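You operate a simulated robot arm through the tools that you are given. There is no shell and no other tool. Be economical: measure what you need, move in short steps, check, and stop when the job is done.

The job below is to be done with a simulated two-armed robot. You get a single attempt, and the scene is never put back.

TASK
Pick up the small bottle that says "22" from the long bench top with one hand, pass it to the other hand and put it on the table half by the wall bench. Set down upright: small bottle.
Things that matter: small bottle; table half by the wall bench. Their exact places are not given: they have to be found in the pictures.

The check looks at the end state, three seconds after you hand in, the way a careful person would. Anything else that was tipped, shoved, dropped, spilled or broken makes it a failure.

THE ROBOT
Two 6-joint arms with two-finger parallel grippers on one trunk, on a base that drives. Base frame: it is fixed to the floor where the robot stands at the start and does not move with it; the origin is under the middle of the robot, x ahead of it, y to its left, z up; the surface under the hand at the start is at about z = 850. Units: mm, rad, N and s.
The left shoulder is at the start at [-96, 177, 781], the right one opposite. With the tool pointing down near the work surface each hand reaches from about 100 to 680 mm from the robot's upright axis, wherever it stands, measured 20 degrees to its own side. Places, roughly: table half by the wall bench [-1300, 3600, 800]. Payload 1.57 kg a hand.
The TCP of each hand is the grasp point between the finger pads, 30 mm short of the fingertips. In the tool frame z runs along the fingers and y along their closing line. The gripper opens to 80 mm. The fingers are 17 mm wide and 12 mm thick; the gripper's body (40 by 82 mm) begins 80 mm behind the TCP.
Orientation is told as [roll, pitch, yaw] about the base's x, y, z axes, in that order, counted from this pose: with the fingers straight down and closing along the base's y, the tool's x points along the base's -x, its y along +y and its z along -z.

THE INTERFACE
- The arms move only by the tool step_arm. It takes "left_series", "right_series" or both (then of equal length, played together; a hand with none holds still); each is a list of rows, each a list of 7 numbers: the turn, a rotation vector about the tool's x, y, z in rad, then the shift along the tool's x, y, z in mm, then the gripper command, from -1 (shut) to 1 (fully open), values between in proportion. In form: [[wx, wy, wz, tx, ty, tz, hand], ...]. A call has 1 to 10 rows; each row is the pose to reach, as a shift and turn from the pose commanded when the call began, along the tool's axes at that moment. Rows are played at 5 a second. More than 50 mm and 0.15 rad between two rows, or a gripper value outside its range, and nothing of the call is played. A pose out of reach is approached as far as the arm can. The call stops where the force on the tool passes 40 N (or 10 N more than at its start, if that is more) or the arm is blocked; 0.2 s more then pass. Each finger travels about 72 mm/s and halts on what it meets, pressing with about 21 N; the grip force reading is that of the motor and also rises with nothing between the fingers. The clock runs only during rows and for 0.2 s after the last one: add rows that repeat a pose to give the fingers time. It gives the time, the measured TCP pose, the force on the tool (base axes), the opening and the grip force at its end, in the units of the frame above (readings bear some noise), with the torque about the TCP (base axes, N m) and any sound that the robot's microphone picked up, and new pictures: "pictures" is both (left out), scene, wrist or none (wrist: the cameras of the hands that moved).
- Cameras (640 x 400 px; columns grow to the right, rows downward): "scene" is now at [28.4, 47.4, 1509.3]; the picture's right is [0.57, -0.82, 0.00], its down [-0.56, -0.39, -0.73] and it looks along [0.60, 0.42, -0.68] (base axes); focal length 259 px, centre (320, 200). "left" rides on the left gripper at [72, 7, -122] in its tool frame; the picture's right is [-0.09, 1.00, 0.00], its down [-0.84, -0.08, -0.54] and it looks along [-0.54, -0.05, 0.84] (tool axes); focal length 238 px, centre (320, 200). "right" rides on the right gripper at [72, -7, -122] in its tool frame; the picture's right is [0.09, 1.00, 0.00], its down [-0.84, 0.08, -0.54] and it looks along [-0.54, 0.05, 0.84] (tool axes); focal length 238 px, centre (320, 200).
- move_column(by): slides the trunk up (or, below 0, down) by that many mm; the arms and the scene camera ride with it, the base frame stays. It gives what a move gives, with no picture.
- steer(legs): drives the robot by 1 to 6 legs, each [ahead, left, turn to the left] in mm, mm and rad, along the robot's own axes; the way and the turn of a leg run together, so that a leg with both is an arc; at most 1500 mm and 3.142 rad a leg. The arms and the cameras ride along, it lands a little off, and it stops where it bumps. It gives what a move gives, and a new picture of the scene camera.
- turn_head(pan, tilt): turns the head with the scene camera to pan (to the left, within 2.496 rad either way) and tilt (down, from -0.506 to 1.204), counted from straight ahead of the robot. It gives what a move gives, and a new picture of the scene camera.
- pixel_to_xyz(camera, pixels): for up to 12 pixels [column, row] of the newest picture of that camera ("zoom" is the newest enlarged one), the place [x, y, z] in the base frame of the surface seen there, good to about 3 mm. The clock stands still meanwhile.
- inspect(camera, box): a new picture of the part [left, top, right, bottom] of that camera's present view, enlarged. The clock stands still meanwhile.
- hand_in(): hands the job in; it is judged then, once.

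Keep the steps short. Do not move on a guess: measure, check each grasp and each placing, and mend mistakes. In all there are 80 turns and 260 pictures (those below and enlarged ones count). Leave the grippers open and the arms clear of the work at the hand-in unless told otherwise, and finish with a single line.

The tools are called after "Call:" as a command line: name --argument value ..., lists and objects as JSON in quotes. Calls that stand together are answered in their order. step_arm: Moves the arms, as the interface text tells. Its arguments: {"type":"object","properties":{"left_series":{"type":"array","items":{"type":"array","items":{"type":"number"}}},"right_series":{"type":"array","items":{"type":"array","items":{"type":"number"}}},"pictures":{"type":"string","enum":["both","scene","wrist","none"]}},"required":[]} The other tools are called the same way: move_column (by) slides the trunk up or down; steer (legs) drives the base; turn_head (pan, tilt) turns the head that bears the scene camera; pixel_to_xyz (camera, pixels) gives the place of the surface under pixels of a picture; inspect (camera, box) takes an enlarged picture of a part of a camera's view; hand_in () hands the job in.

At the start:

```text
time: 0.0
left_tool_pos: [299.2, 391.7, 1137.7]
left_orientation: [-0.001, 0.0, 0.001]
left_contact_force: [-0.7, -0.3, 0.6]
left_wrist_torque: [-0.01, 0.02, 0.02]
left_width: 79.9
left_grasp_force: 0.0
right_tool_pos: [411.5, 36.9, 1143.2]
right_orientation: [-0.003, 0.0, -0.001]
right_contact_force: [-0.1, -0.4, 0.1]
right_wrist_torque: [0.01, 0.02, 0.03]
right_width: 79.8
right_grasp_force: 0.1
trunk travel left (down, up): [-225.0, 103.0]
robot x, y, heading: [0.6, 1.8, 0.0]
head pan, tilt: [0.607, 0.752]
```

scene: 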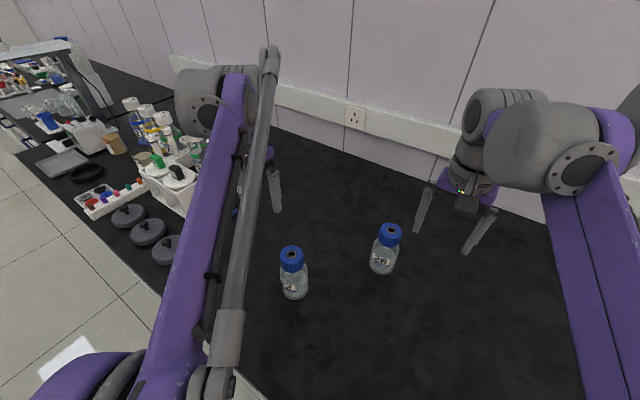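
right: 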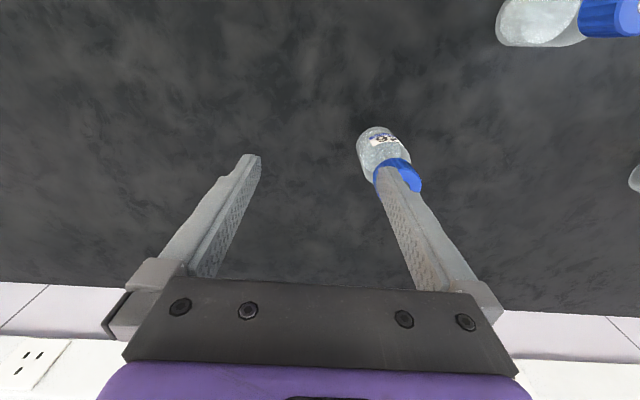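
left: 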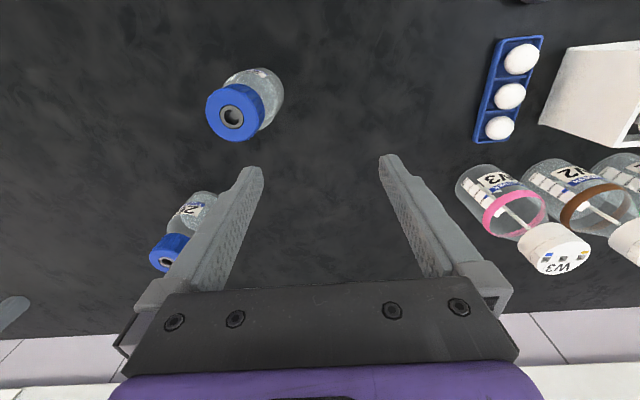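

Two blue-capped bottles are visible, at (294,275) and (384,250) in the scene; I enlarge them to read the labels.

Call:
inspect --camera "scene" --box '[250, 210, 430, 320]'

Call:
inspect --camera "left" --box '[130, 50, 300, 290]'

Call:
pixel_to_xyz --camera "scene" --pixels '[[292, 253], [294, 285], [390, 230], [383, 260], [340, 300], [30, 40]]'

```text
3.56 times, centred on (340, 265) of scene
```

zoom: 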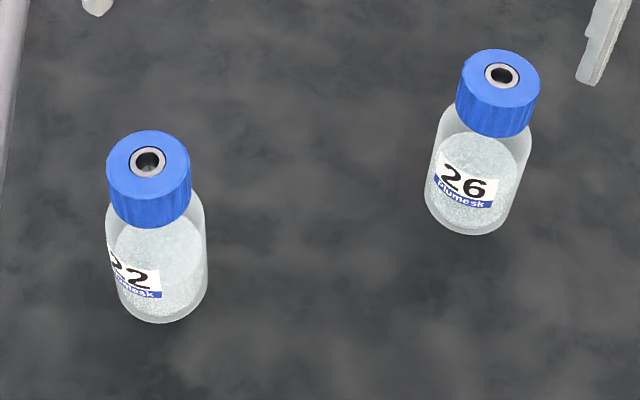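

```text
1.67 times, centred on (215, 170) of left
```

zoom: 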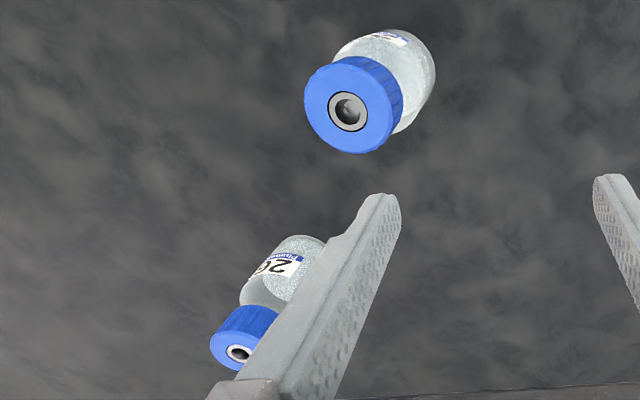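

```text
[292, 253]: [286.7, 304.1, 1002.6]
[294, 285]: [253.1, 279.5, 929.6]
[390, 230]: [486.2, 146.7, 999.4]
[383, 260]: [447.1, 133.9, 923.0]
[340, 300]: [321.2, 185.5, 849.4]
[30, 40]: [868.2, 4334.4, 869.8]
```

The left one ends in "2", but its label is partly turned away. I look toward the destination before planning.

Call:
turn_head --pan 1.9 --tilt 0.35

Call:
turn_head --pan 2.45 --tilt 0.35

Call:
turn_head --pan 1.2 --tilt 0.6

Call:
turn_head --pan 0.0 --tilt 0.8

```text
time: 1.5
left_tool_pos: [299.4, 392.5, 1139.0]
left_orientation: [0.001, 0.001, -0.001]
left_contact_force: [0.1, 0.3, -0.1]
left_wrist_torque: [-0.02, -0.01, 0.0]
left_width: 80.1
left_grasp_force: 0.0
right_tool_pos: [411.5, 36.9, 1142.3]
right_orientation: [0.0, 0.001, 0.0]
right_contact_force: [0.4, 0.5, 0.5]
right_wrist_torque: [0.01, 0.01, 0.02]
right_width: 80.1
right_grasp_force: 0.1
trunk travel left (down, up): [-225.0, 103.0]
robot x, y, heading: [0.4, -1.3, 0.0]
head pan, tilt: [1.901, 0.351]
```

scene: 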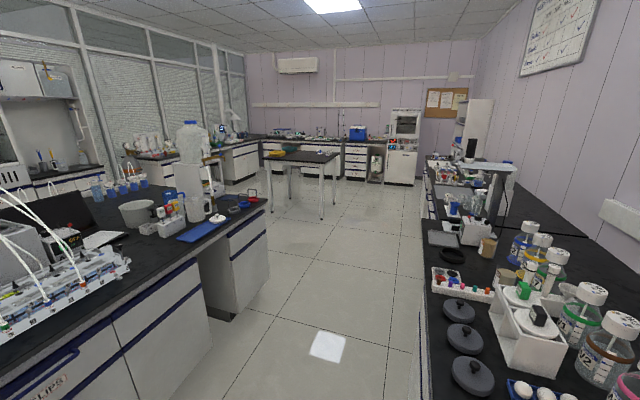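

```text
time: 2.4
left_tool_pos: [299.7, 393.0, 1138.3]
left_orientation: [0.0, -0.001, 0.0]
left_contact_force: [-0.1, 1.3, -0.1]
left_wrist_torque: [-0.01, 0.04, 0.03]
left_width: 79.8
left_grasp_force: 0.1
right_tool_pos: [412.2, 36.8, 1142.7]
right_orientation: [0.001, -0.002, 0.0]
right_contact_force: [-0.4, 0.3, -0.1]
right_wrist_torque: [-0.02, 0.02, 0.03]
right_width: 80.2
right_grasp_force: 0.1
trunk travel left (down, up): [-225.0, 103.0]
robot x, y, heading: [-0.3, -2.5, -0.001]
head pan, tilt: [2.45, 0.351]
```

scene: 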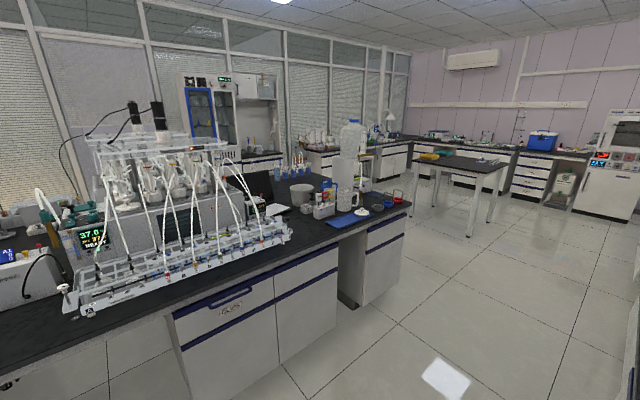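

```text
time: 3.9
left_tool_pos: [299.3, 392.5, 1137.9]
left_orientation: [0.001, 0.0, 0.0]
left_contact_force: [-0.5, 0.1, -0.2]
left_wrist_torque: [-0.02, 0.02, 0.01]
left_width: 79.9
left_grasp_force: 0.1
right_tool_pos: [411.8, 37.0, 1142.4]
right_orientation: [-0.002, 0.0, 0.001]
right_contact_force: [-0.5, 0.3, 0.3]
right_wrist_torque: [0.01, 0.0, -0.02]
right_width: 80.0
right_grasp_force: 0.1
trunk travel left (down, up): [-225.0, 103.0]
robot x, y, heading: [-1.1, 4.3, -0.002]
head pan, tilt: [1.201, 0.6]
```

scene: 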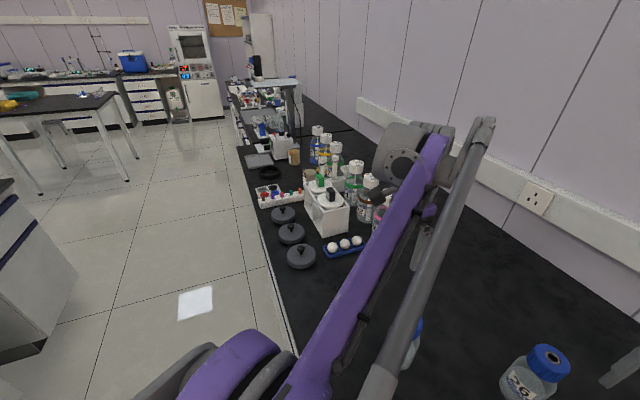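

```text
time: 5.3
left_tool_pos: [299.0, 391.9, 1138.1]
left_orientation: [0.0, -0.001, 0.002]
left_contact_force: [0.3, 0.3, 0.2]
left_wrist_torque: [-0.03, -0.01, -0.01]
left_width: 80.0
left_grasp_force: 0.0
right_tool_pos: [410.9, 35.5, 1143.2]
right_orientation: [0.0, 0.002, 0.001]
right_contact_force: [0.6, 0.5, 0.7]
right_wrist_torque: [-0.01, 0.03, 0.01]
right_width: 80.0
right_grasp_force: 0.1
trunk travel left (down, up): [-225.0, 103.0]
robot x, y, heading: [-3.6, -1.4, -0.002]
head pan, tilt: [0.0, 0.799]
```

scene: 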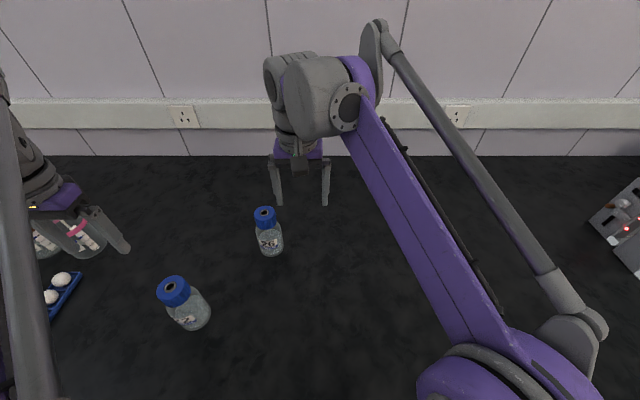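

I check the label from this angle and measure caps and bodies.

Call:
inspect --camera "scene" --box '[130, 190, 310, 340]'

Call:
pixel_to_xyz --camera "zoom" --pixels '[[150, 345], [105, 345], [200, 335], [210, 450], [175, 420], [270, 390], [480, 70], [500, 190], [225, 490], [158, 385]]'

```text
2.67 times, centred on (220, 265) of scene
```

zoom: 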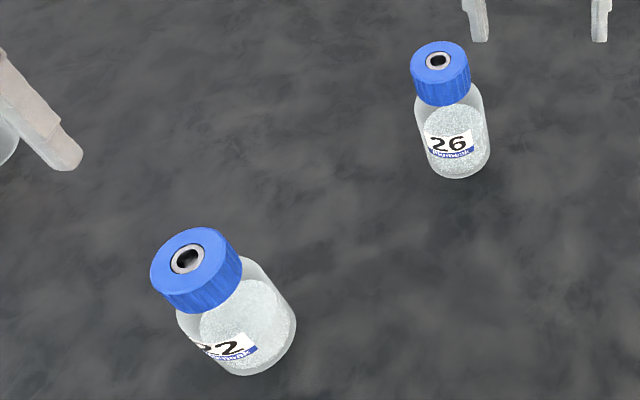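

```text
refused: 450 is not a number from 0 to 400
```

Call:
pixel_to_xyz --camera "zoom" --pixels '[[153, 268], [232, 250], [198, 231], [172, 289], [170, 259], [205, 258], [186, 243], [188, 275], [245, 371], [250, 310], [290, 320], [186, 325]]'

```text
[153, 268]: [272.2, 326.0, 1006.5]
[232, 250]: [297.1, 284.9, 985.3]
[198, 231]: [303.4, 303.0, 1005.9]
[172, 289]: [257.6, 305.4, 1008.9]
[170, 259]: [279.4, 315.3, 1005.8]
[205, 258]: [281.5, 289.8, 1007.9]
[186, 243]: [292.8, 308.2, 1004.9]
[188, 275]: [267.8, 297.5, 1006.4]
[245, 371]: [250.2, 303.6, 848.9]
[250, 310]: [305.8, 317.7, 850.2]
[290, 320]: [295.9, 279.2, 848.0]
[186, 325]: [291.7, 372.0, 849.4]
```

The cap centre is about (280, 303), its top at z≈1007, about 47 mm wide; the other bottle reads 26. I plan: left hand takes the cap from above, right hand then takes the body from the side. First I move the left hand above the cap.

Call:
step_arm --left_series '[[0, 0, 0, 10, -45, 0, 1], [0, 0, 0, 19, -89, 0, 1], [0, 0, 0, 19, -89, 40, 1], [0, 0, 0, 19, -89, 70, 1], [0, 0, 0, 19, -89, 70, 1]]'

```text
time: 6.5
left_tool_pos: [280.5, 303.6, 1065.9]
left_orientation: [-0.001, 0.0, -0.001]
left_contact_force: [0.0, 0.6, -0.2]
left_wrist_torque: [-0.05, 0.01, 0.06]
left_width: 80.0
left_grasp_force: 0.1
right_tool_pos: [411.3, 36.8, 1142.3]
right_orientation: [0.001, 0.002, 0.001]
right_contact_force: [0.0, 0.2, -0.7]
right_wrist_torque: [-0.03, -0.01, -0.04]
right_width: 79.9
right_grasp_force: 0.0
trunk travel left (down, up): [-225.0, 103.0]
robot x, y, heading: [-0.4, 1.6, -0.003]
head pan, tilt: [0.0, 0.799]
```

scene: 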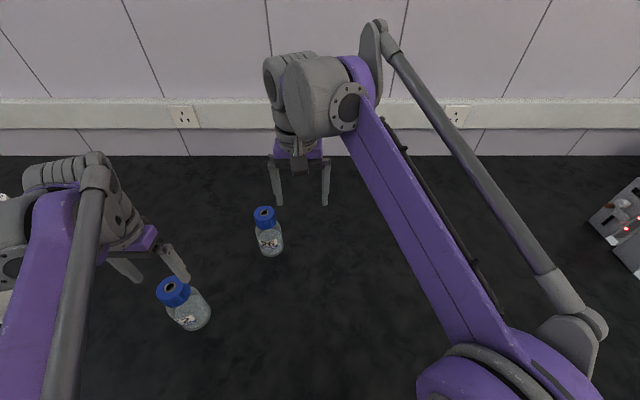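
left: 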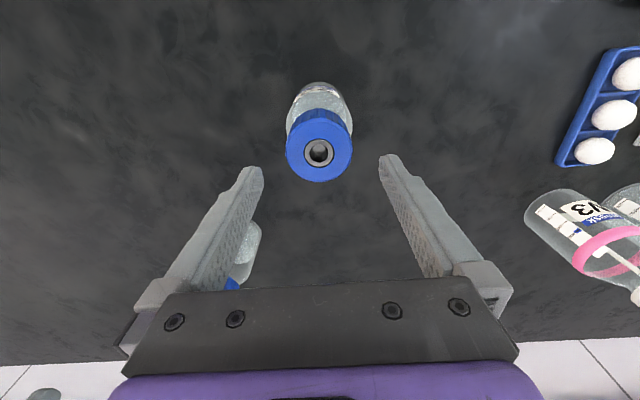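

The cap's hole sits at (319,153), precisely where it should be for alignment. I descend to z≈1000 and then close.

Call:
step_arm --left_series '[[0, 0, 0, 0, 0, 35, 1], [0, 0, 0, 0, 0, 65, 1], [0, 0, 0, 0, 0, 65, 1], [0, 0, 0, 0, 0, 65, 0], [0, 0, 0, 0, 0, 65, -1], [0, 0, 0, 0, 0, 65, -1], [0, 0, 0, 0, 0, 65, -1]]'

```text
time: 8.1
left_tool_pos: [279.8, 304.2, 1002.0]
left_orientation: [0.001, 0.0, 0.001]
left_contact_force: [0.7, -2.0, -0.4]
left_wrist_torque: [-0.11, -0.04, 0.0]
left_width: 54.7
left_grasp_force: 20.9
right_tool_pos: [412.6, 36.7, 1142.6]
right_orientation: [0.0, -0.001, 0.0]
right_contact_force: [0.0, -0.2, 0.2]
right_wrist_torque: [-0.01, 0.0, 0.01]
right_width: 80.1
right_grasp_force: 0.0
trunk travel left (down, up): [-225.0, 103.0]
robot x, y, heading: [2.3, -0.6, 0.003]
head pan, tilt: [0.0, 0.799]
```

scene: 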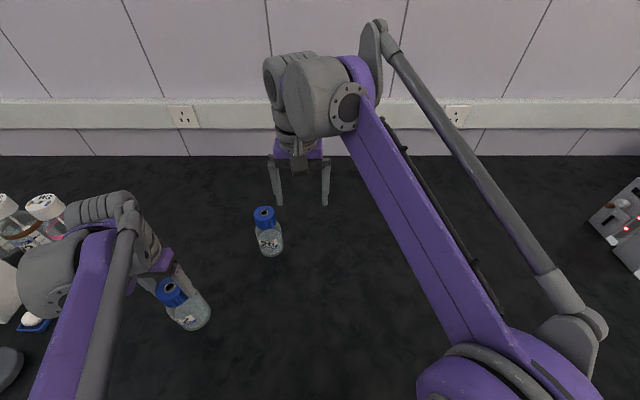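
left: 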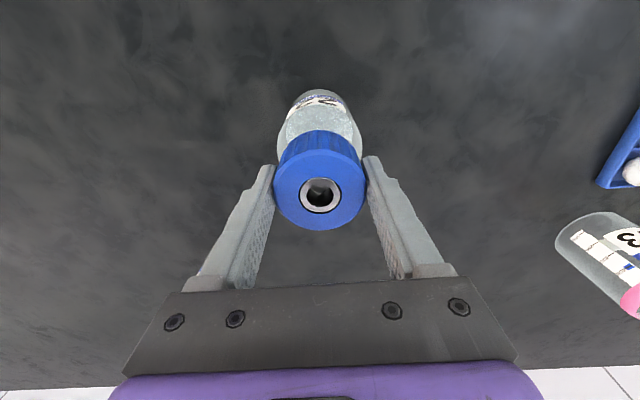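

The cap is gripped at 54.7 mm with 21 N. I lift 150 mm straight up.

Call:
step_arm --left_series '[[0, 0, 0, 0, 0, -15, -1], [0, 0, 0, 0, 0, -45, -1], [0, 0, 0, 0, 0, -80, -1], [0, 0, 0, 0, 0, -115, -1], [0, 0, 0, 0, 0, -150, -1], [0, 0, 0, 0, 0, -150, -1]]'

```text
time: 9.5
left_tool_pos: [279.0, 303.9, 1153.9]
left_orientation: [0.0, 0.0, 0.0]
left_contact_force: [0.0, 1.1, -4.1]
left_wrist_torque: [0.01, -0.03, 0.0]
left_width: 54.9
left_grasp_force: 20.9
right_tool_pos: [411.9, 36.9, 1143.0]
right_orientation: [-0.001, -0.002, 0.0]
right_contact_force: [-0.6, 0.5, 0.7]
right_wrist_torque: [0.05, 0.03, -0.02]
right_width: 80.0
right_grasp_force: 0.0
trunk travel left (down, up): [-225.0, 103.0]
robot x, y, heading: [-1.4, 1.1, -0.002]
head pan, tilt: [0.0, 0.799]
```

scene: 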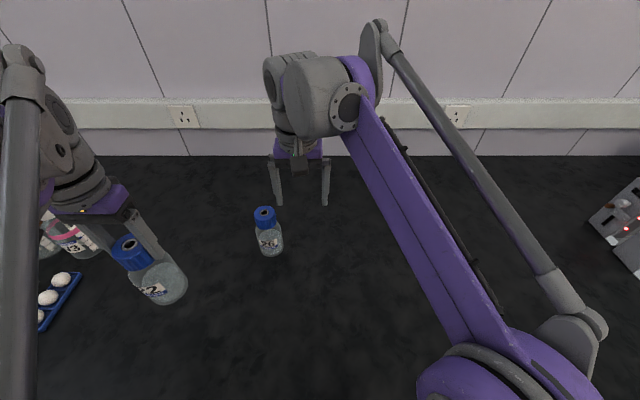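
left: 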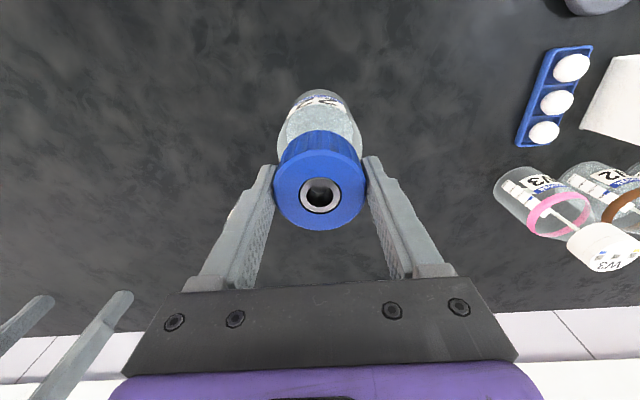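

The bottle weighs about 4 N and hangs straight. Next I turn the right hand so it points diagonally toward the bottle: first yaw 0.75 rad and shift to about (300, 0).

Call:
step_arm --right_series '[[0, 0, -0.15, 22, -8, 0, 1], [0, 0, -0.3, 44, -15, 0, 1], [0, 0, -0.45, 66, -22, 0, 1], [0, 0, -0.6, 88, -30, 0, 1], [0, 0, -0.75, 111, -37, 0, 1]]' --pictures "none"

Call:
step_arm --right_series '[[0, -0.15, 0, 0, 0, 0, 1], [0, -0.3, 0, 0, 0, 0, 1], [0, -0.45, 0, 0, 0, 0, 1], [0, -0.6, 0, 0, 0, 0, 1], [0, -0.75, 0, 0, 0, 0, 1], [0, -0.9, 0, 0, 0, 0, 1], [0, -1.05, 0, 0, 0, 0, 1], [0, -1.05, 0, 0, 0, 0, 1]]'

Call:
inspect --camera "scene" --box '[80, 210, 240, 320]'

```text
time: 10.7
left_tool_pos: [279.7, 303.0, 1154.3]
left_orientation: [-0.001, 0.0, 0.0]
left_contact_force: [0.0, 1.2, -4.8]
left_wrist_torque: [-0.03, -0.03, 0.0]
left_width: 54.6
left_grasp_force: 20.9
right_tool_pos: [299.4, -1.4, 1142.3]
right_orientation: [-0.001, -0.001, 0.755]
right_contact_force: [-0.9, 0.3, 0.7]
right_wrist_torque: [0.01, -0.03, 0.03]
right_width: 80.1
right_grasp_force: 0.0
trunk travel left (down, up): [-225.0, 103.0]
robot x, y, heading: [2.9, -0.8, 0.0]
head pan, tilt: [0.0, 0.799]
```

```text
time: 12.5
left_tool_pos: [279.9, 304.4, 1153.3]
left_orientation: [-0.001, 0.001, 0.001]
left_contact_force: [-0.6, 0.3, -3.8]
left_wrist_torque: [-0.01, -0.03, -0.04]
left_width: 54.7
left_grasp_force: 21.0
right_tool_pos: [302.6, -0.4, 1142.3]
right_orientation: [-0.001, -1.051, 0.75]
right_contact_force: [0.0, -0.4, 0.1]
right_wrist_torque: [0.01, 0.02, -0.02]
right_width: 79.5
right_grasp_force: 0.1
trunk travel left (down, up): [-225.0, 103.0]
robot x, y, heading: [1.1, -2.9, 0.0]
head pan, tilt: [0.0, 0.799]
```

scene: 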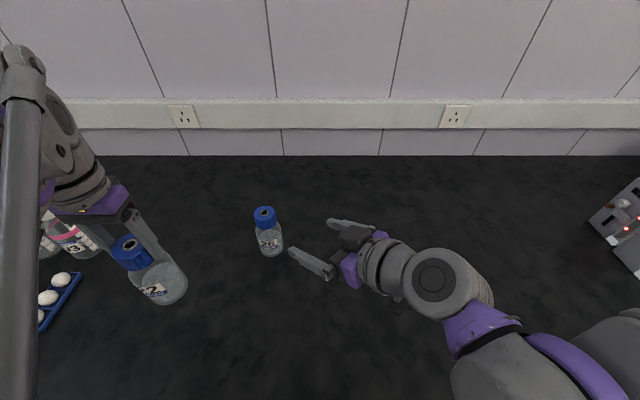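
right: 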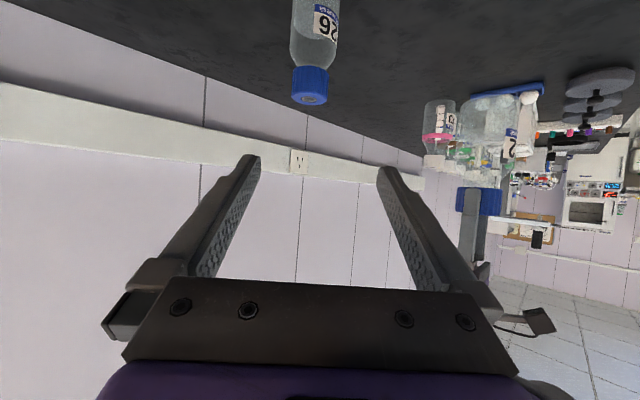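

```text
3.64 times, centred on (160, 265) of scene
```

zoom: 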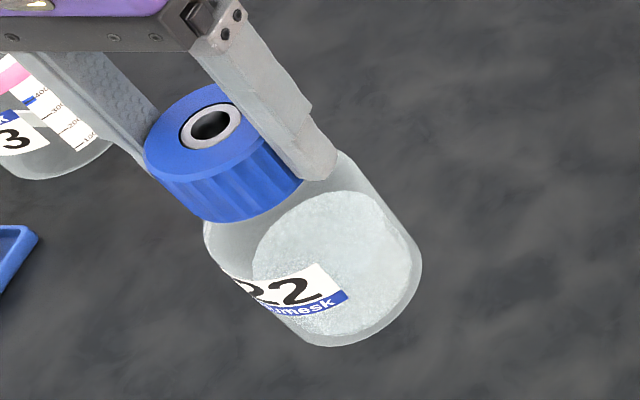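

The right hand is tilted as planned and the label reads "22". I bring the left hand 80 mm toward the middle and the right hand to its pre-grasp place, 110 mm short of the bottle body.

Call:
step_arm --left_series '[[0, 0, 0, 0, -16, 0, -1], [0, 0, 0, 0, -32, 0, -1], [0, 0, 0, 0, -48, 0, -1], [0, 0, 0, 0, -64, 0, -1], [0, 0, 0, 0, -80, 0, -1], [0, 0, 0, 0, -80, 0, -1]]' --right_series '[[0, 0, 0, 0, 36, 9, 1], [0, 0, 0, 0, 72, 18, 1], [0, 0, 0, -1, 108, 27, 1], [0, 0, 0, -1, 144, 36, 1], [0, 0, 0, -2, 179, 46, 1], [0, 0, 0, -2, 179, 46, 1]]'

```text
time: 13.9
left_tool_pos: [279.8, 222.3, 1153.1]
left_orientation: [0.0, -0.001, 0.002]
left_contact_force: [0.9, -0.6, -3.9]
left_wrist_torque: [0.02, -0.03, 0.0]
left_width: 54.7
left_grasp_force: 20.8
right_tool_pos: [208.2, 157.1, 1119.7]
right_orientation: [-0.002, -1.052, 0.75]
right_contact_force: [0.4, -0.8, 0.2]
right_wrist_torque: [-0.02, 0.0, 0.0]
right_width: 79.9
right_grasp_force: 0.0
trunk travel left (down, up): [-225.0, 103.0]
robot x, y, heading: [2.0, 2.6, -0.002]
head pan, tilt: [0.0, 0.799]
```

scene: 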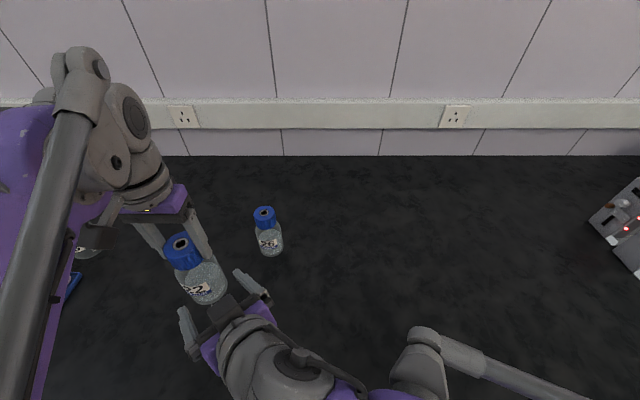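
right: 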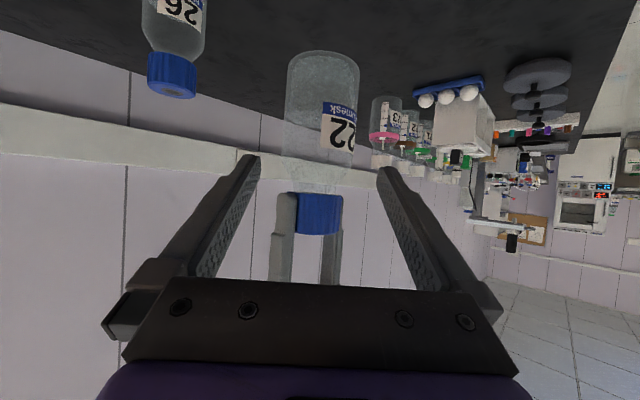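
left: 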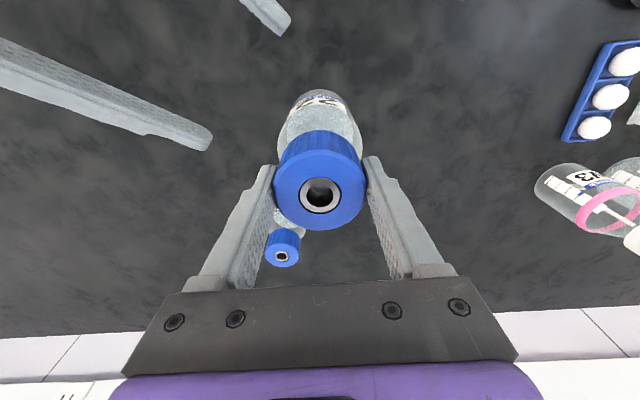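

Label "22" is clear, and the bottle lies centred between the right fingers (offset ≈1 mm). I advance 112 mm along the fingers.

Call:
step_arm --right_series '[[0, 0, 0, 0, -1, 30, 1], [0, 0, 0, 0, -1, 60, 1], [0, 0, 0, 0, -1, 90, 1], [0, 0, 0, 0, -1, 112, 1], [0, 0, 0, 0, -1, 112, 1]]'

```text
time: 15.1
left_tool_pos: [279.4, 222.1, 1154.3]
left_orientation: [0.001, -0.001, 0.001]
left_contact_force: [0.3, -0.6, -3.5]
left_wrist_torque: [-0.02, 0.02, 0.0]
left_width: 54.6
left_grasp_force: 20.8
right_tool_pos: [280.5, 223.7, 1064.7]
right_orientation: [0.0, -1.05, 0.752]
right_contact_force: [-0.5, 0.7, -1.3]
right_wrist_torque: [0.01, -0.03, 0.01]
right_width: 80.2
right_grasp_force: 0.1
trunk travel left (down, up): [-225.0, 103.0]
robot x, y, heading: [-0.1, -3.0, -0.0]
head pan, tilt: [0.0, 0.799]
```

scene: 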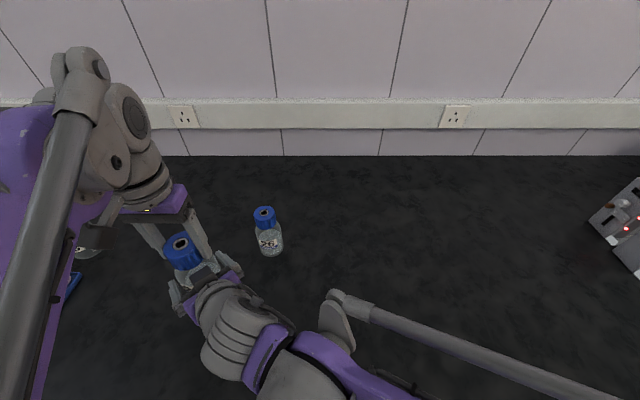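
right: 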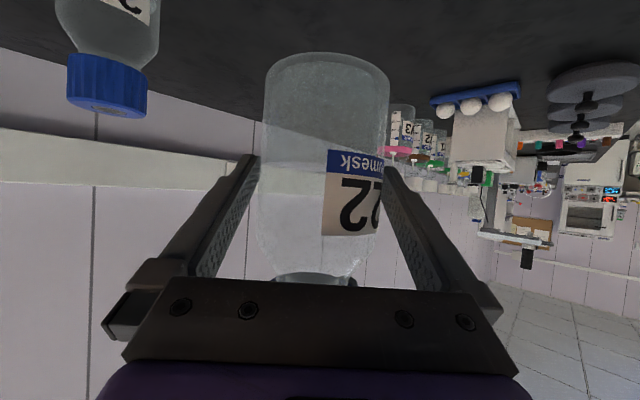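

The body is between the right fingers, no contact. I close the right hand.

Call:
step_arm --right_series '[[0, 0, 0, 0, 0, 0, 0.8], [0, 0, 0, 0, 0, 0, 0.6], [0, 0, 0, 0, 0, 0, -1], [0, 0, 0, 0, 0, 0, -1], [0, 0, 0, 0, 0, 0, -1]]'

```text
time: 16.3
left_tool_pos: [279.6, 222.4, 1154.4]
left_orientation: [-0.001, -0.001, 0.0]
left_contact_force: [-3.7, 0.2, -2.7]
left_wrist_torque: [0.05, 0.18, 0.0]
left_width: 54.5
left_grasp_force: 20.8
right_tool_pos: [281.4, 224.6, 1064.2]
right_orientation: [0.0, -1.051, 0.75]
right_contact_force: [3.4, -1.2, 0.1]
right_wrist_torque: [0.0, 0.2, 0.01]
right_width: 69.4
right_grasp_force: 21.0
trunk travel left (down, up): [-225.0, 103.0]
robot x, y, heading: [-1.6, 5.3, -0.001]
head pan, tilt: [0.0, 0.799]
```

scene: 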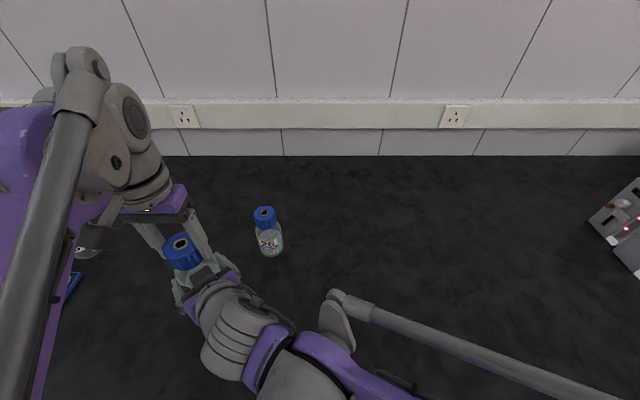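
right: 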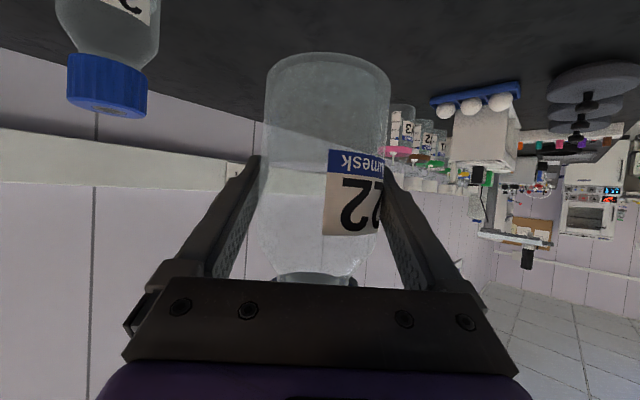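

The right hand holds the body at 69.4 mm, 21 N. I open the left hand and lift it clear.

Call:
step_arm --left_series '[[0, 0, 0, 0, 0, 0, -0.5], [0, 0, 0, 0, 0, 0, 1], [0, 0, 0, 0, 0, 0, 1], [0, 0, 0, 0, 0, 0, 1], [0, 0, 0, 0, 0, -20, 1], [0, 0, 0, 0, 0, -50, 1], [0, 0, 0, 0, 20, -80, 1]]'

```text
time: 17.9
left_tool_pos: [281.4, 243.5, 1232.6]
left_orientation: [0.0, 0.0, 0.0]
left_contact_force: [-0.8, -0.9, -0.2]
left_wrist_torque: [-0.01, 0.01, 0.01]
left_width: 80.0
left_grasp_force: 0.1
right_tool_pos: [280.4, 224.8, 1065.2]
right_orientation: [0.003, -1.047, 0.75]
right_contact_force: [0.6, -0.2, 0.2]
right_wrist_torque: [0.01, 0.02, -0.02]
right_width: 69.8
right_grasp_force: 21.1
trunk travel left (down, up): [-225.0, 103.0]
robot x, y, heading: [-0.2, 2.3, 0.001]
head pan, tilt: [0.0, 0.799]
```

scene: 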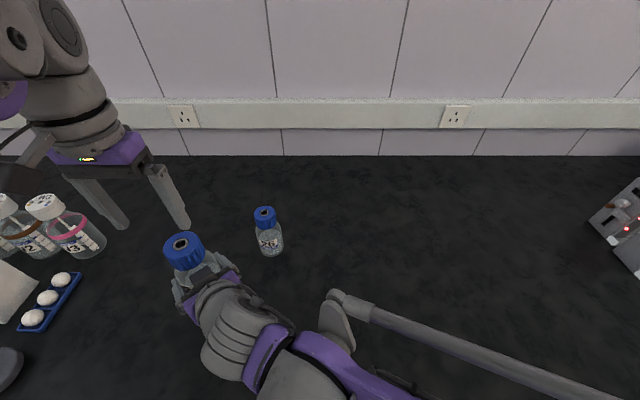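
left: 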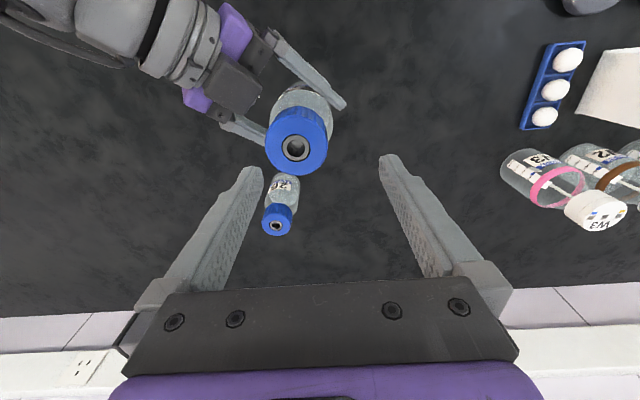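

The right hand holds the bottle alone. Now I look at the route and the target table.

Call:
turn_head --pan 1.95 --tilt 0.3

Call:
pixel_to_xyz --camera "scene" --pixels '[[270, 200], [225, 320], [200, 350], [340, 155], [275, 155], [440, 330], [430, 250], [340, 210], [295, 155], [250, 150], [360, 200]]'

Call:
inspect --camera "scene" --box '[220, 110, 400, 230]'

```text
time: 19.8
left_tool_pos: [280.5, 243.5, 1232.1]
left_orientation: [0.0, 0.001, 0.0]
left_contact_force: [0.0, -0.2, 0.0]
left_wrist_torque: [-0.02, -0.02, 0.04]
left_width: 80.1
left_grasp_force: 0.0
right_tool_pos: [280.9, 224.4, 1066.2]
right_orientation: [0.001, -1.053, 0.751]
right_contact_force: [0.8, -0.2, 0.1]
right_wrist_torque: [-0.01, -0.01, 0.03]
right_width: 69.7
right_grasp_force: 21.1
trunk travel left (down, up): [-225.0, 103.0]
robot x, y, heading: [-3.0, -5.0, -0.002]
head pan, tilt: [1.95, 0.3]
```

scene: 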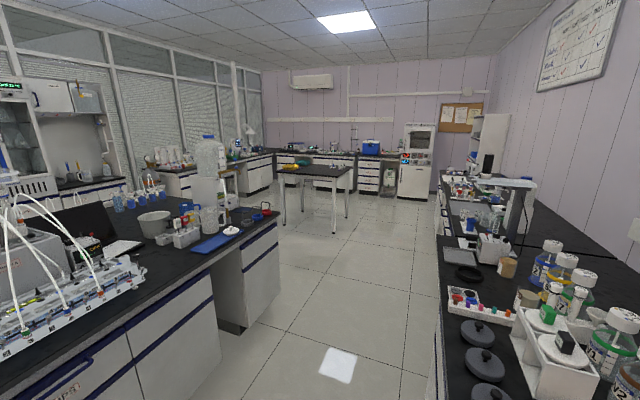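

```text
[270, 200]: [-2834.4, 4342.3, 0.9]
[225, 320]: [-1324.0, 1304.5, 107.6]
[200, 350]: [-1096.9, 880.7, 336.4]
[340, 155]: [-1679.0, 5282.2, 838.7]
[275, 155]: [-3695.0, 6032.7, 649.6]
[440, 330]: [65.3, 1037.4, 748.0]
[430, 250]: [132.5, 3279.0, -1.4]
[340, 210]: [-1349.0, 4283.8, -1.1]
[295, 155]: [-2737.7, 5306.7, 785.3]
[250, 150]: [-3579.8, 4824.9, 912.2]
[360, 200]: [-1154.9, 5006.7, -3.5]
```

```text
3.33 times, centred on (310, 170) of scene
```

zoom: 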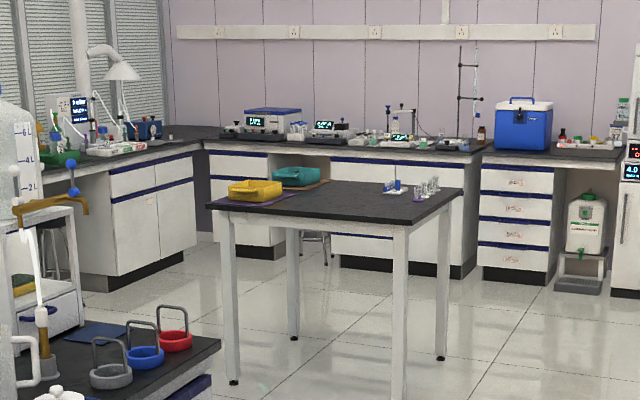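

Call:
pixel_to_xyz --camera "zoom" --pixels '[[214, 204], [415, 218], [457, 190], [320, 205], [380, 183], [400, 187], [428, 188], [255, 192], [298, 180], [390, 205], [237, 385], [392, 395]]'

```text
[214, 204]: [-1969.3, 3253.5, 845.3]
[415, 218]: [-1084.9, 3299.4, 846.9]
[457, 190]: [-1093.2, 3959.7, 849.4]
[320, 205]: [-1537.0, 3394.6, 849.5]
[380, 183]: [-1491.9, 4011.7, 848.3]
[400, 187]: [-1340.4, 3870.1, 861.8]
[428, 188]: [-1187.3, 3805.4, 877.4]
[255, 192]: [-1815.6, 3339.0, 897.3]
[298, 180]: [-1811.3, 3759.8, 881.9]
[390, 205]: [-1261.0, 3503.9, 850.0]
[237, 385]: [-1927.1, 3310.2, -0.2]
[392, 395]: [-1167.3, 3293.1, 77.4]
```

The table top is at z≈849, x −1990…−1080, y 3250…4000; the half near x=−1300 has free space around (−1290, 3450). I back off 500 mm from the bench and turn left.

Call:
steer --legs '[[-500, 0, 0], [0, 0, 1.571]]'

Call:
turn_head --pan 0.0 --tilt 0.6

```text
time: 26.5
left_tool_pos: [-740.2, 287.7, 1232.6]
left_orientation: [0.001, 0.0, 1.542]
left_contact_force: [-0.1, 1.5, -0.1]
left_wrist_torque: [0.0, -0.02, 0.0]
left_width: 80.0
left_grasp_force: 0.0
right_tool_pos: [-721.0, 287.4, 1065.9]
right_orientation: [0.0, -1.053, 2.294]
right_contact_force: [0.1, -0.4, -0.3]
right_wrist_torque: [0.03, -0.01, -0.01]
right_width: 69.5
right_grasp_force: 21.2
trunk travel left (down, up): [-225.0, 103.0]
robot x, y, heading: [-504.6, 0.4, 1.545]
head pan, tilt: [1.95, 0.3]
```

scene: 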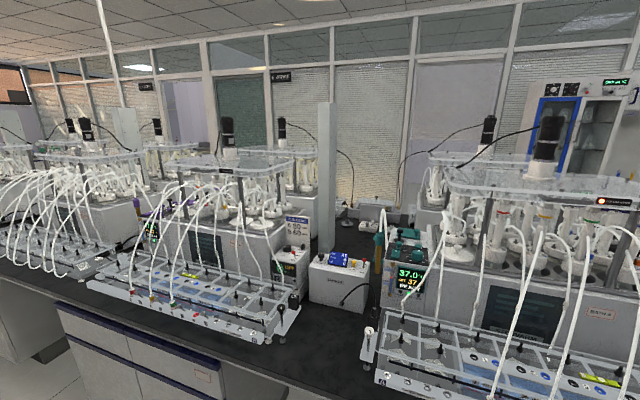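

```text
time: 28.4
left_tool_pos: [-740.1, 286.0, 1231.7]
left_orientation: [-0.001, -0.001, 1.542]
left_contact_force: [0.5, -0.2, -0.7]
left_wrist_torque: [0.01, 0.03, 0.01]
left_width: 80.1
left_grasp_force: 0.0
right_tool_pos: [-721.7, 286.8, 1065.7]
right_orientation: [0.0, -1.051, 2.293]
right_contact_force: [-0.3, 0.0, 0.0]
right_wrist_torque: [-0.02, -0.01, 0.02]
right_width: 69.5
right_grasp_force: 20.7
trunk travel left (down, up): [-225.0, 103.0]
robot x, y, heading: [-506.6, 1.6, 1.546]
head pan, tilt: [0.0, 0.6]
```

scene: 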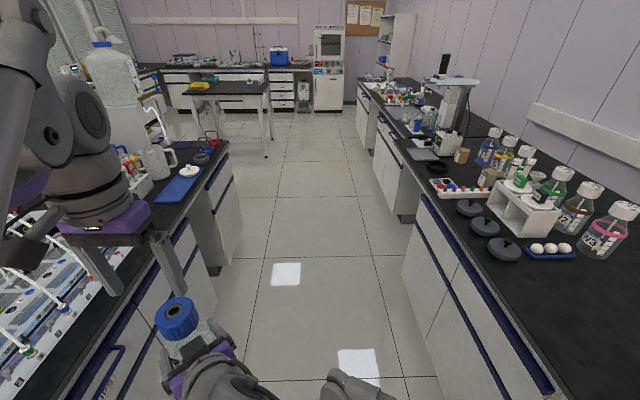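

Call:
pixel_to_xyz --camera "scene" --pixels '[[226, 145], [160, 260], [480, 290], [420, 180], [215, 270], [400, 220], [155, 165], [105, 60], [60, 130], [178, 315], [215, 150]]'

```text
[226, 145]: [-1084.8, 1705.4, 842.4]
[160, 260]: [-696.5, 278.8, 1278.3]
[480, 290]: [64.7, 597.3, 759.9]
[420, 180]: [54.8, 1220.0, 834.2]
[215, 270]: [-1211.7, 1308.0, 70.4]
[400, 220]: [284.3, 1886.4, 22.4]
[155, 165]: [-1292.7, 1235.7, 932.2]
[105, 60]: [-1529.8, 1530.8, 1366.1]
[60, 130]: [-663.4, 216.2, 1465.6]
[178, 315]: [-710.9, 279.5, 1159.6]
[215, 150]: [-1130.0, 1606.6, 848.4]
```

The aisle is clear with over 500 mm each side. I drive ahead past the island end.

Call:
steer --legs '[[0, 0, 0.026], [1300, 0, 0], [1150, 0, 0]]'

```text
time: 40.8
left_tool_pos: [-771.1, 2734.7, 1232.2]
left_orientation: [0.001, 0.0, 1.593]
left_contact_force: [0.4, 0.4, -0.3]
left_wrist_torque: [-0.02, -0.02, 0.05]
left_width: 79.9
left_grasp_force: 0.0
right_tool_pos: [-752.7, 2734.9, 1064.7]
right_orientation: [-0.001, -1.051, 2.345]
right_contact_force: [0.2, -0.4, -1.5]
right_wrist_torque: [0.0, 0.0, -0.02]
right_width: 69.5
right_grasp_force: 20.8
trunk travel left (down, up): [-225.0, 103.0]
robot x, y, heading: [-521.2, 2462.0, 1.59]
head pan, tilt: [0.0, 0.6]
```

scene: 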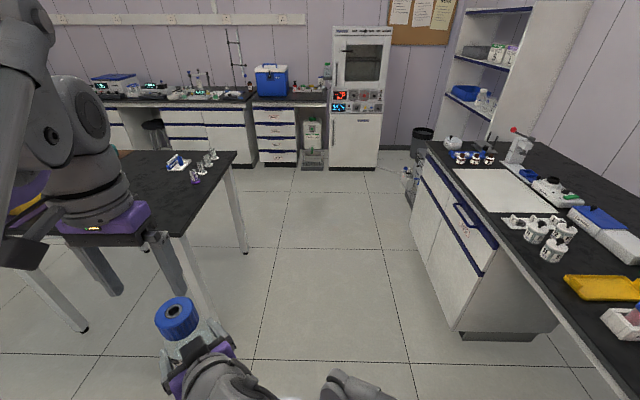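

I slide left to line up with the table half, straightening slightly.

Call:
steer --legs '[[0, 560, -0.02]]'

Call:
turn_head --pan 0.1 --tilt 0.55

```text
time: 46.2
left_tool_pos: [-1330.4, 2731.9, 1233.6]
left_orientation: [0.0, 0.001, 1.577]
left_contact_force: [0.4, 1.1, 0.7]
left_wrist_torque: [0.01, -0.05, 0.0]
left_width: 80.2
left_grasp_force: 0.1
right_tool_pos: [-1311.8, 2732.4, 1065.0]
right_orientation: [-0.001, -1.051, 2.327]
right_contact_force: [-0.3, 0.1, -0.3]
right_wrist_torque: [0.0, -0.05, 0.0]
right_width: 69.7
right_grasp_force: 21.0
trunk travel left (down, up): [-225.0, 103.0]
robot x, y, heading: [-1085.5, 2452.0, 1.573]
head pan, tilt: [0.0, 0.6]
```

scene: 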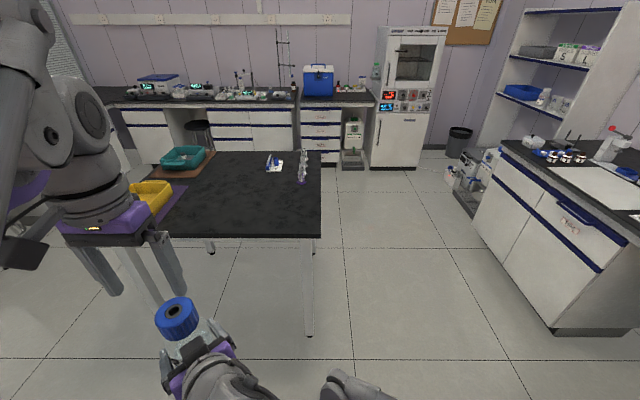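

```text
time: 46.9
left_tool_pos: [-1329.5, 2731.3, 1232.3]
left_orientation: [0.0, -0.001, 1.576]
left_contact_force: [0.1, -0.7, -0.4]
left_wrist_torque: [0.0, -0.02, 0.0]
left_width: 80.3
left_grasp_force: 0.0
right_tool_pos: [-1311.8, 2731.1, 1064.9]
right_orientation: [-0.001, -1.05, 2.324]
right_contact_force: [0.2, 0.3, -0.4]
right_wrist_torque: [-0.01, -0.01, 0.0]
right_width: 69.7
right_grasp_force: 21.1
trunk travel left (down, up): [-225.0, 103.0]
robot x, y, heading: [-1085.0, 2454.5, 1.577]
head pan, tilt: [0.099, 0.55]
```

scene: 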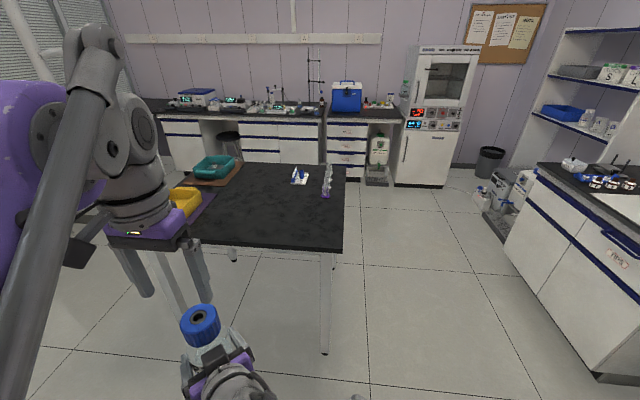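

I measure the table's near edge and objects from here and drive partway.

Call:
pixel_to_xyz --camera "scene" --pixels '[[338, 245], [260, 243], [344, 180], [325, 195], [298, 178], [325, 170], [280, 215], [205, 200], [200, 170]]'

Call:
steer --legs '[[400, 100, 0]]'

```text
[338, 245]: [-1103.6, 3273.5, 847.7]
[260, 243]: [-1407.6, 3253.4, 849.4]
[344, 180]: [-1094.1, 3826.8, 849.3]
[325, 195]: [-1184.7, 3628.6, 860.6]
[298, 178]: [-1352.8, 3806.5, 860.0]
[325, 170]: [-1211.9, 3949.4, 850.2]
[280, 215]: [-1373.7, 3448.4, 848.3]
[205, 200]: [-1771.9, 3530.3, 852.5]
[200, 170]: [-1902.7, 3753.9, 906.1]
```

```text
time: 49.5
left_tool_pos: [-1430.9, 3137.9, 1232.3]
left_orientation: [0.001, -0.001, 1.571]
left_contact_force: [-0.4, -0.6, 0.2]
left_wrist_torque: [-0.03, 0.01, 0.01]
left_width: 80.0
left_grasp_force: 0.1
right_tool_pos: [-1409.1, 3138.5, 1065.3]
right_orientation: [0.0, -1.049, 2.325]
right_contact_force: [-0.3, -0.2, -0.2]
right_wrist_torque: [-0.01, -0.01, -0.02]
right_width: 69.6
right_grasp_force: 20.9
trunk travel left (down, up): [-225.0, 103.0]
robot x, y, heading: [-1191.2, 2860.7, 1.574]
head pan, tilt: [0.099, 0.55]
```

scene: 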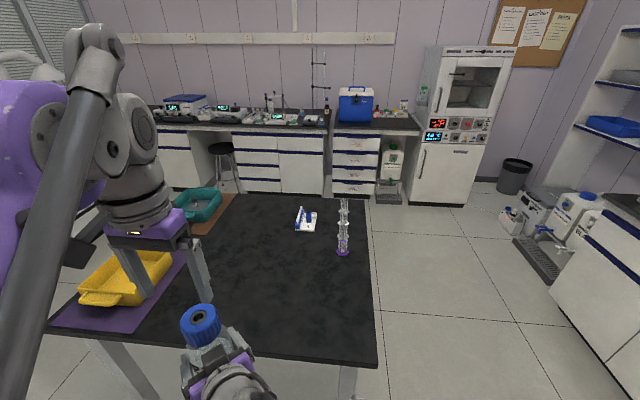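

The table is clear around (−1335, 3480); the nearest object is the tube rack at x≈−1185, y≈3630. I drive 220 mm closer.

Call:
steer --legs '[[220, 0, 0]]'

Call:
turn_head --pan 0.3 --tilt 0.85

```text
time: 51.2
left_tool_pos: [-1441.7, 3297.0, 1234.2]
left_orientation: [0.0, 0.0, 1.583]
left_contact_force: [0.5, -0.2, 0.4]
left_wrist_torque: [0.03, -0.01, 0.03]
left_width: 80.0
left_grasp_force: 0.0
right_tool_pos: [-1420.4, 3298.1, 1065.5]
right_orientation: [-0.001, -1.051, 2.335]
right_contact_force: [0.9, 0.4, -0.9]
right_wrist_torque: [0.02, 0.01, 0.01]
right_width: 69.6
right_grasp_force: 20.8
trunk travel left (down, up): [-225.0, 103.0]
robot x, y, heading: [-1189.8, 3024.0, 1.582]
head pan, tilt: [0.099, 0.55]
stopped in leg 1: the robot was blocked; the commanded pose is now the measured one
```

scene: 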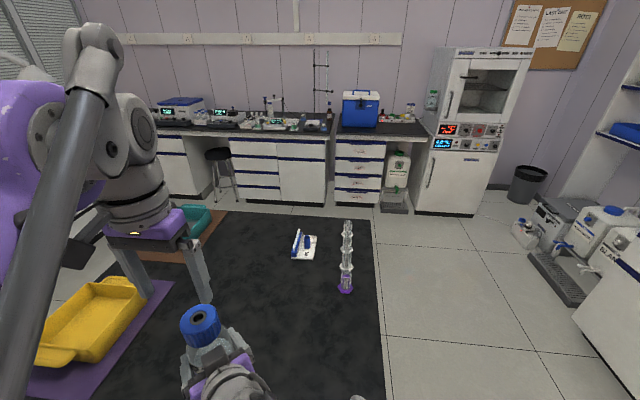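

```text
time: 52.0
left_tool_pos: [-1440.4, 3298.8, 1232.7]
left_orientation: [-0.001, 0.001, 1.583]
left_contact_force: [0.0, -0.5, 0.2]
left_wrist_torque: [0.0, 0.02, 0.02]
left_width: 80.2
left_grasp_force: 0.0
right_tool_pos: [-1421.0, 3300.8, 1064.4]
right_orientation: [0.002, -1.051, 2.333]
right_contact_force: [0.3, 0.2, 0.0]
right_wrist_torque: [0.02, -0.03, 0.0]
right_width: 69.4
right_grasp_force: 21.0
trunk travel left (down, up): [-225.0, 103.0]
robot x, y, heading: [-1195.5, 3024.7, 1.582]
head pan, tilt: [0.3, 0.85]
```

scene: 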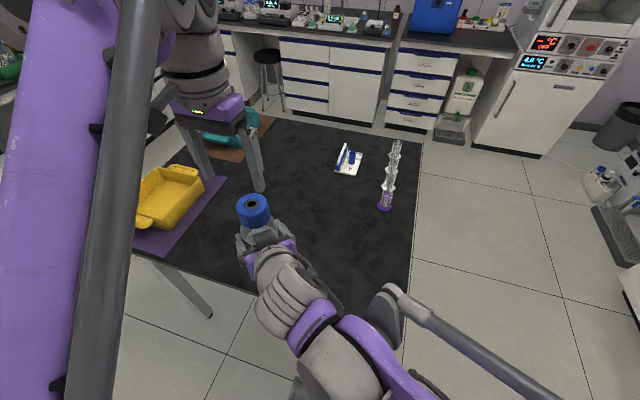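

It bumped gently (probably the table edge). I back off 15 mm and check whether the table or things on it moved.

Call:
steer --legs '[[-15, 0, 0]]'

Call:
pixel_to_xyz --camera "scene" --pixels '[[384, 209], [422, 145], [200, 272], [352, 150], [280, 190], [349, 172], [168, 205], [415, 200]]'

```text
time: 52.8
left_tool_pos: [-1441.0, 3285.5, 1232.5]
left_orientation: [-0.001, 0.002, 1.583]
left_contact_force: [-1.0, 0.5, 0.7]
left_wrist_torque: [-0.03, -0.01, -0.02]
left_width: 80.0
left_grasp_force: 0.1
right_tool_pos: [-1421.7, 3286.7, 1064.0]
right_orientation: [0.001, -1.047, 2.335]
right_contact_force: [-0.5, 0.0, -0.6]
right_wrist_torque: [0.02, 0.0, -0.01]
right_width: 69.7
right_grasp_force: 20.8
trunk travel left (down, up): [-225.0, 103.0]
robot x, y, heading: [-1192.8, 3009.7, 1.586]
head pan, tilt: [0.3, 0.85]
```

scene: 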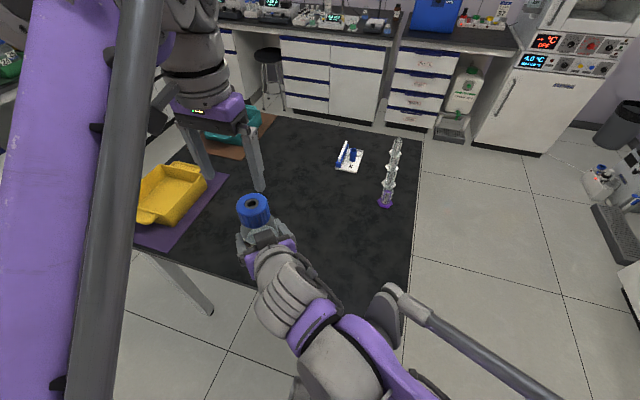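

```text
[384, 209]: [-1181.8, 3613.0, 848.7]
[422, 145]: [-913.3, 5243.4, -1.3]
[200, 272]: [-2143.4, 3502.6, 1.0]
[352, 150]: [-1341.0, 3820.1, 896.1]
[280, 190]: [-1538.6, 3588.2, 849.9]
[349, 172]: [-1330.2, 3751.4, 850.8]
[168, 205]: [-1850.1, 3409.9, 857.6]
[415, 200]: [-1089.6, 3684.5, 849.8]
```

Nothing has moved. I move the right hand horizontally to about (−1330, 3460), keeping its tilt.

Call:
step_arm --right_series '[[0, 0, 0, -6, -37, 10.6, -1], [0, 0, 0, -12.2, -74.4, 21.3, -1], [0, 0, 0, -18.4, -111.7, 31.9, -1], [0, 0, 0, -24.5, -148.9, 42.6, -1], [0, 0, 0, -30.6, -186.1, 53.2, -1], [0, 0, 0, -30.6, -186.1, 53.2, -1]]'

```text
time: 54.1
left_tool_pos: [-1440.0, 3283.5, 1232.7]
left_orientation: [0.0, 0.001, 1.583]
left_contact_force: [-0.2, -0.4, 0.1]
left_wrist_torque: [0.0, -0.01, 0.01]
left_width: 80.0
left_grasp_force: 0.0
right_tool_pos: [-1328.9, 3458.2, 1063.2]
right_orientation: [-0.001, -1.05, 2.335]
right_contact_force: [-0.3, 0.4, 0.1]
right_wrist_torque: [-0.01, 0.02, -0.01]
right_width: 69.6
right_grasp_force: 21.5
trunk travel left (down, up): [-225.0, 103.0]
robot x, y, heading: [-1196.9, 3007.3, 1.578]
head pan, tilt: [0.3, 0.85]
```

scene: 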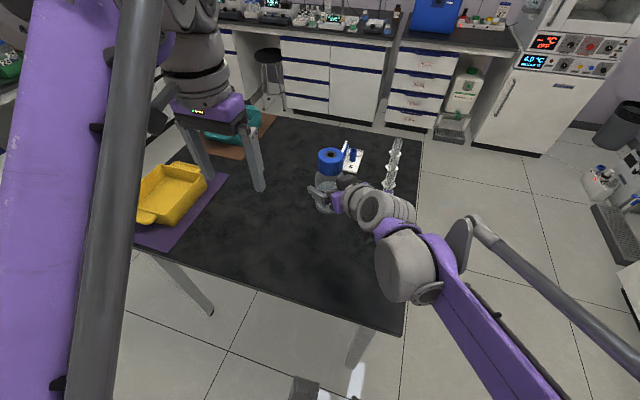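
right: 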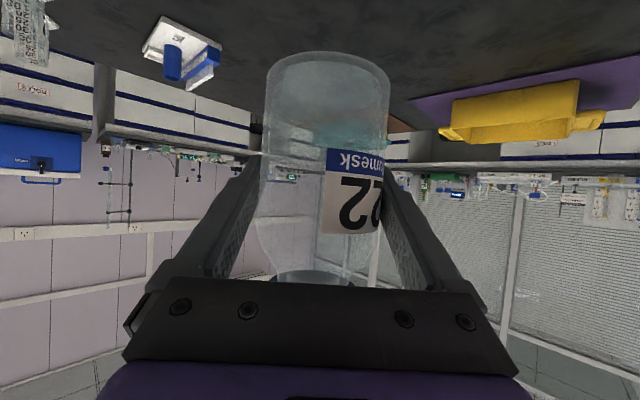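

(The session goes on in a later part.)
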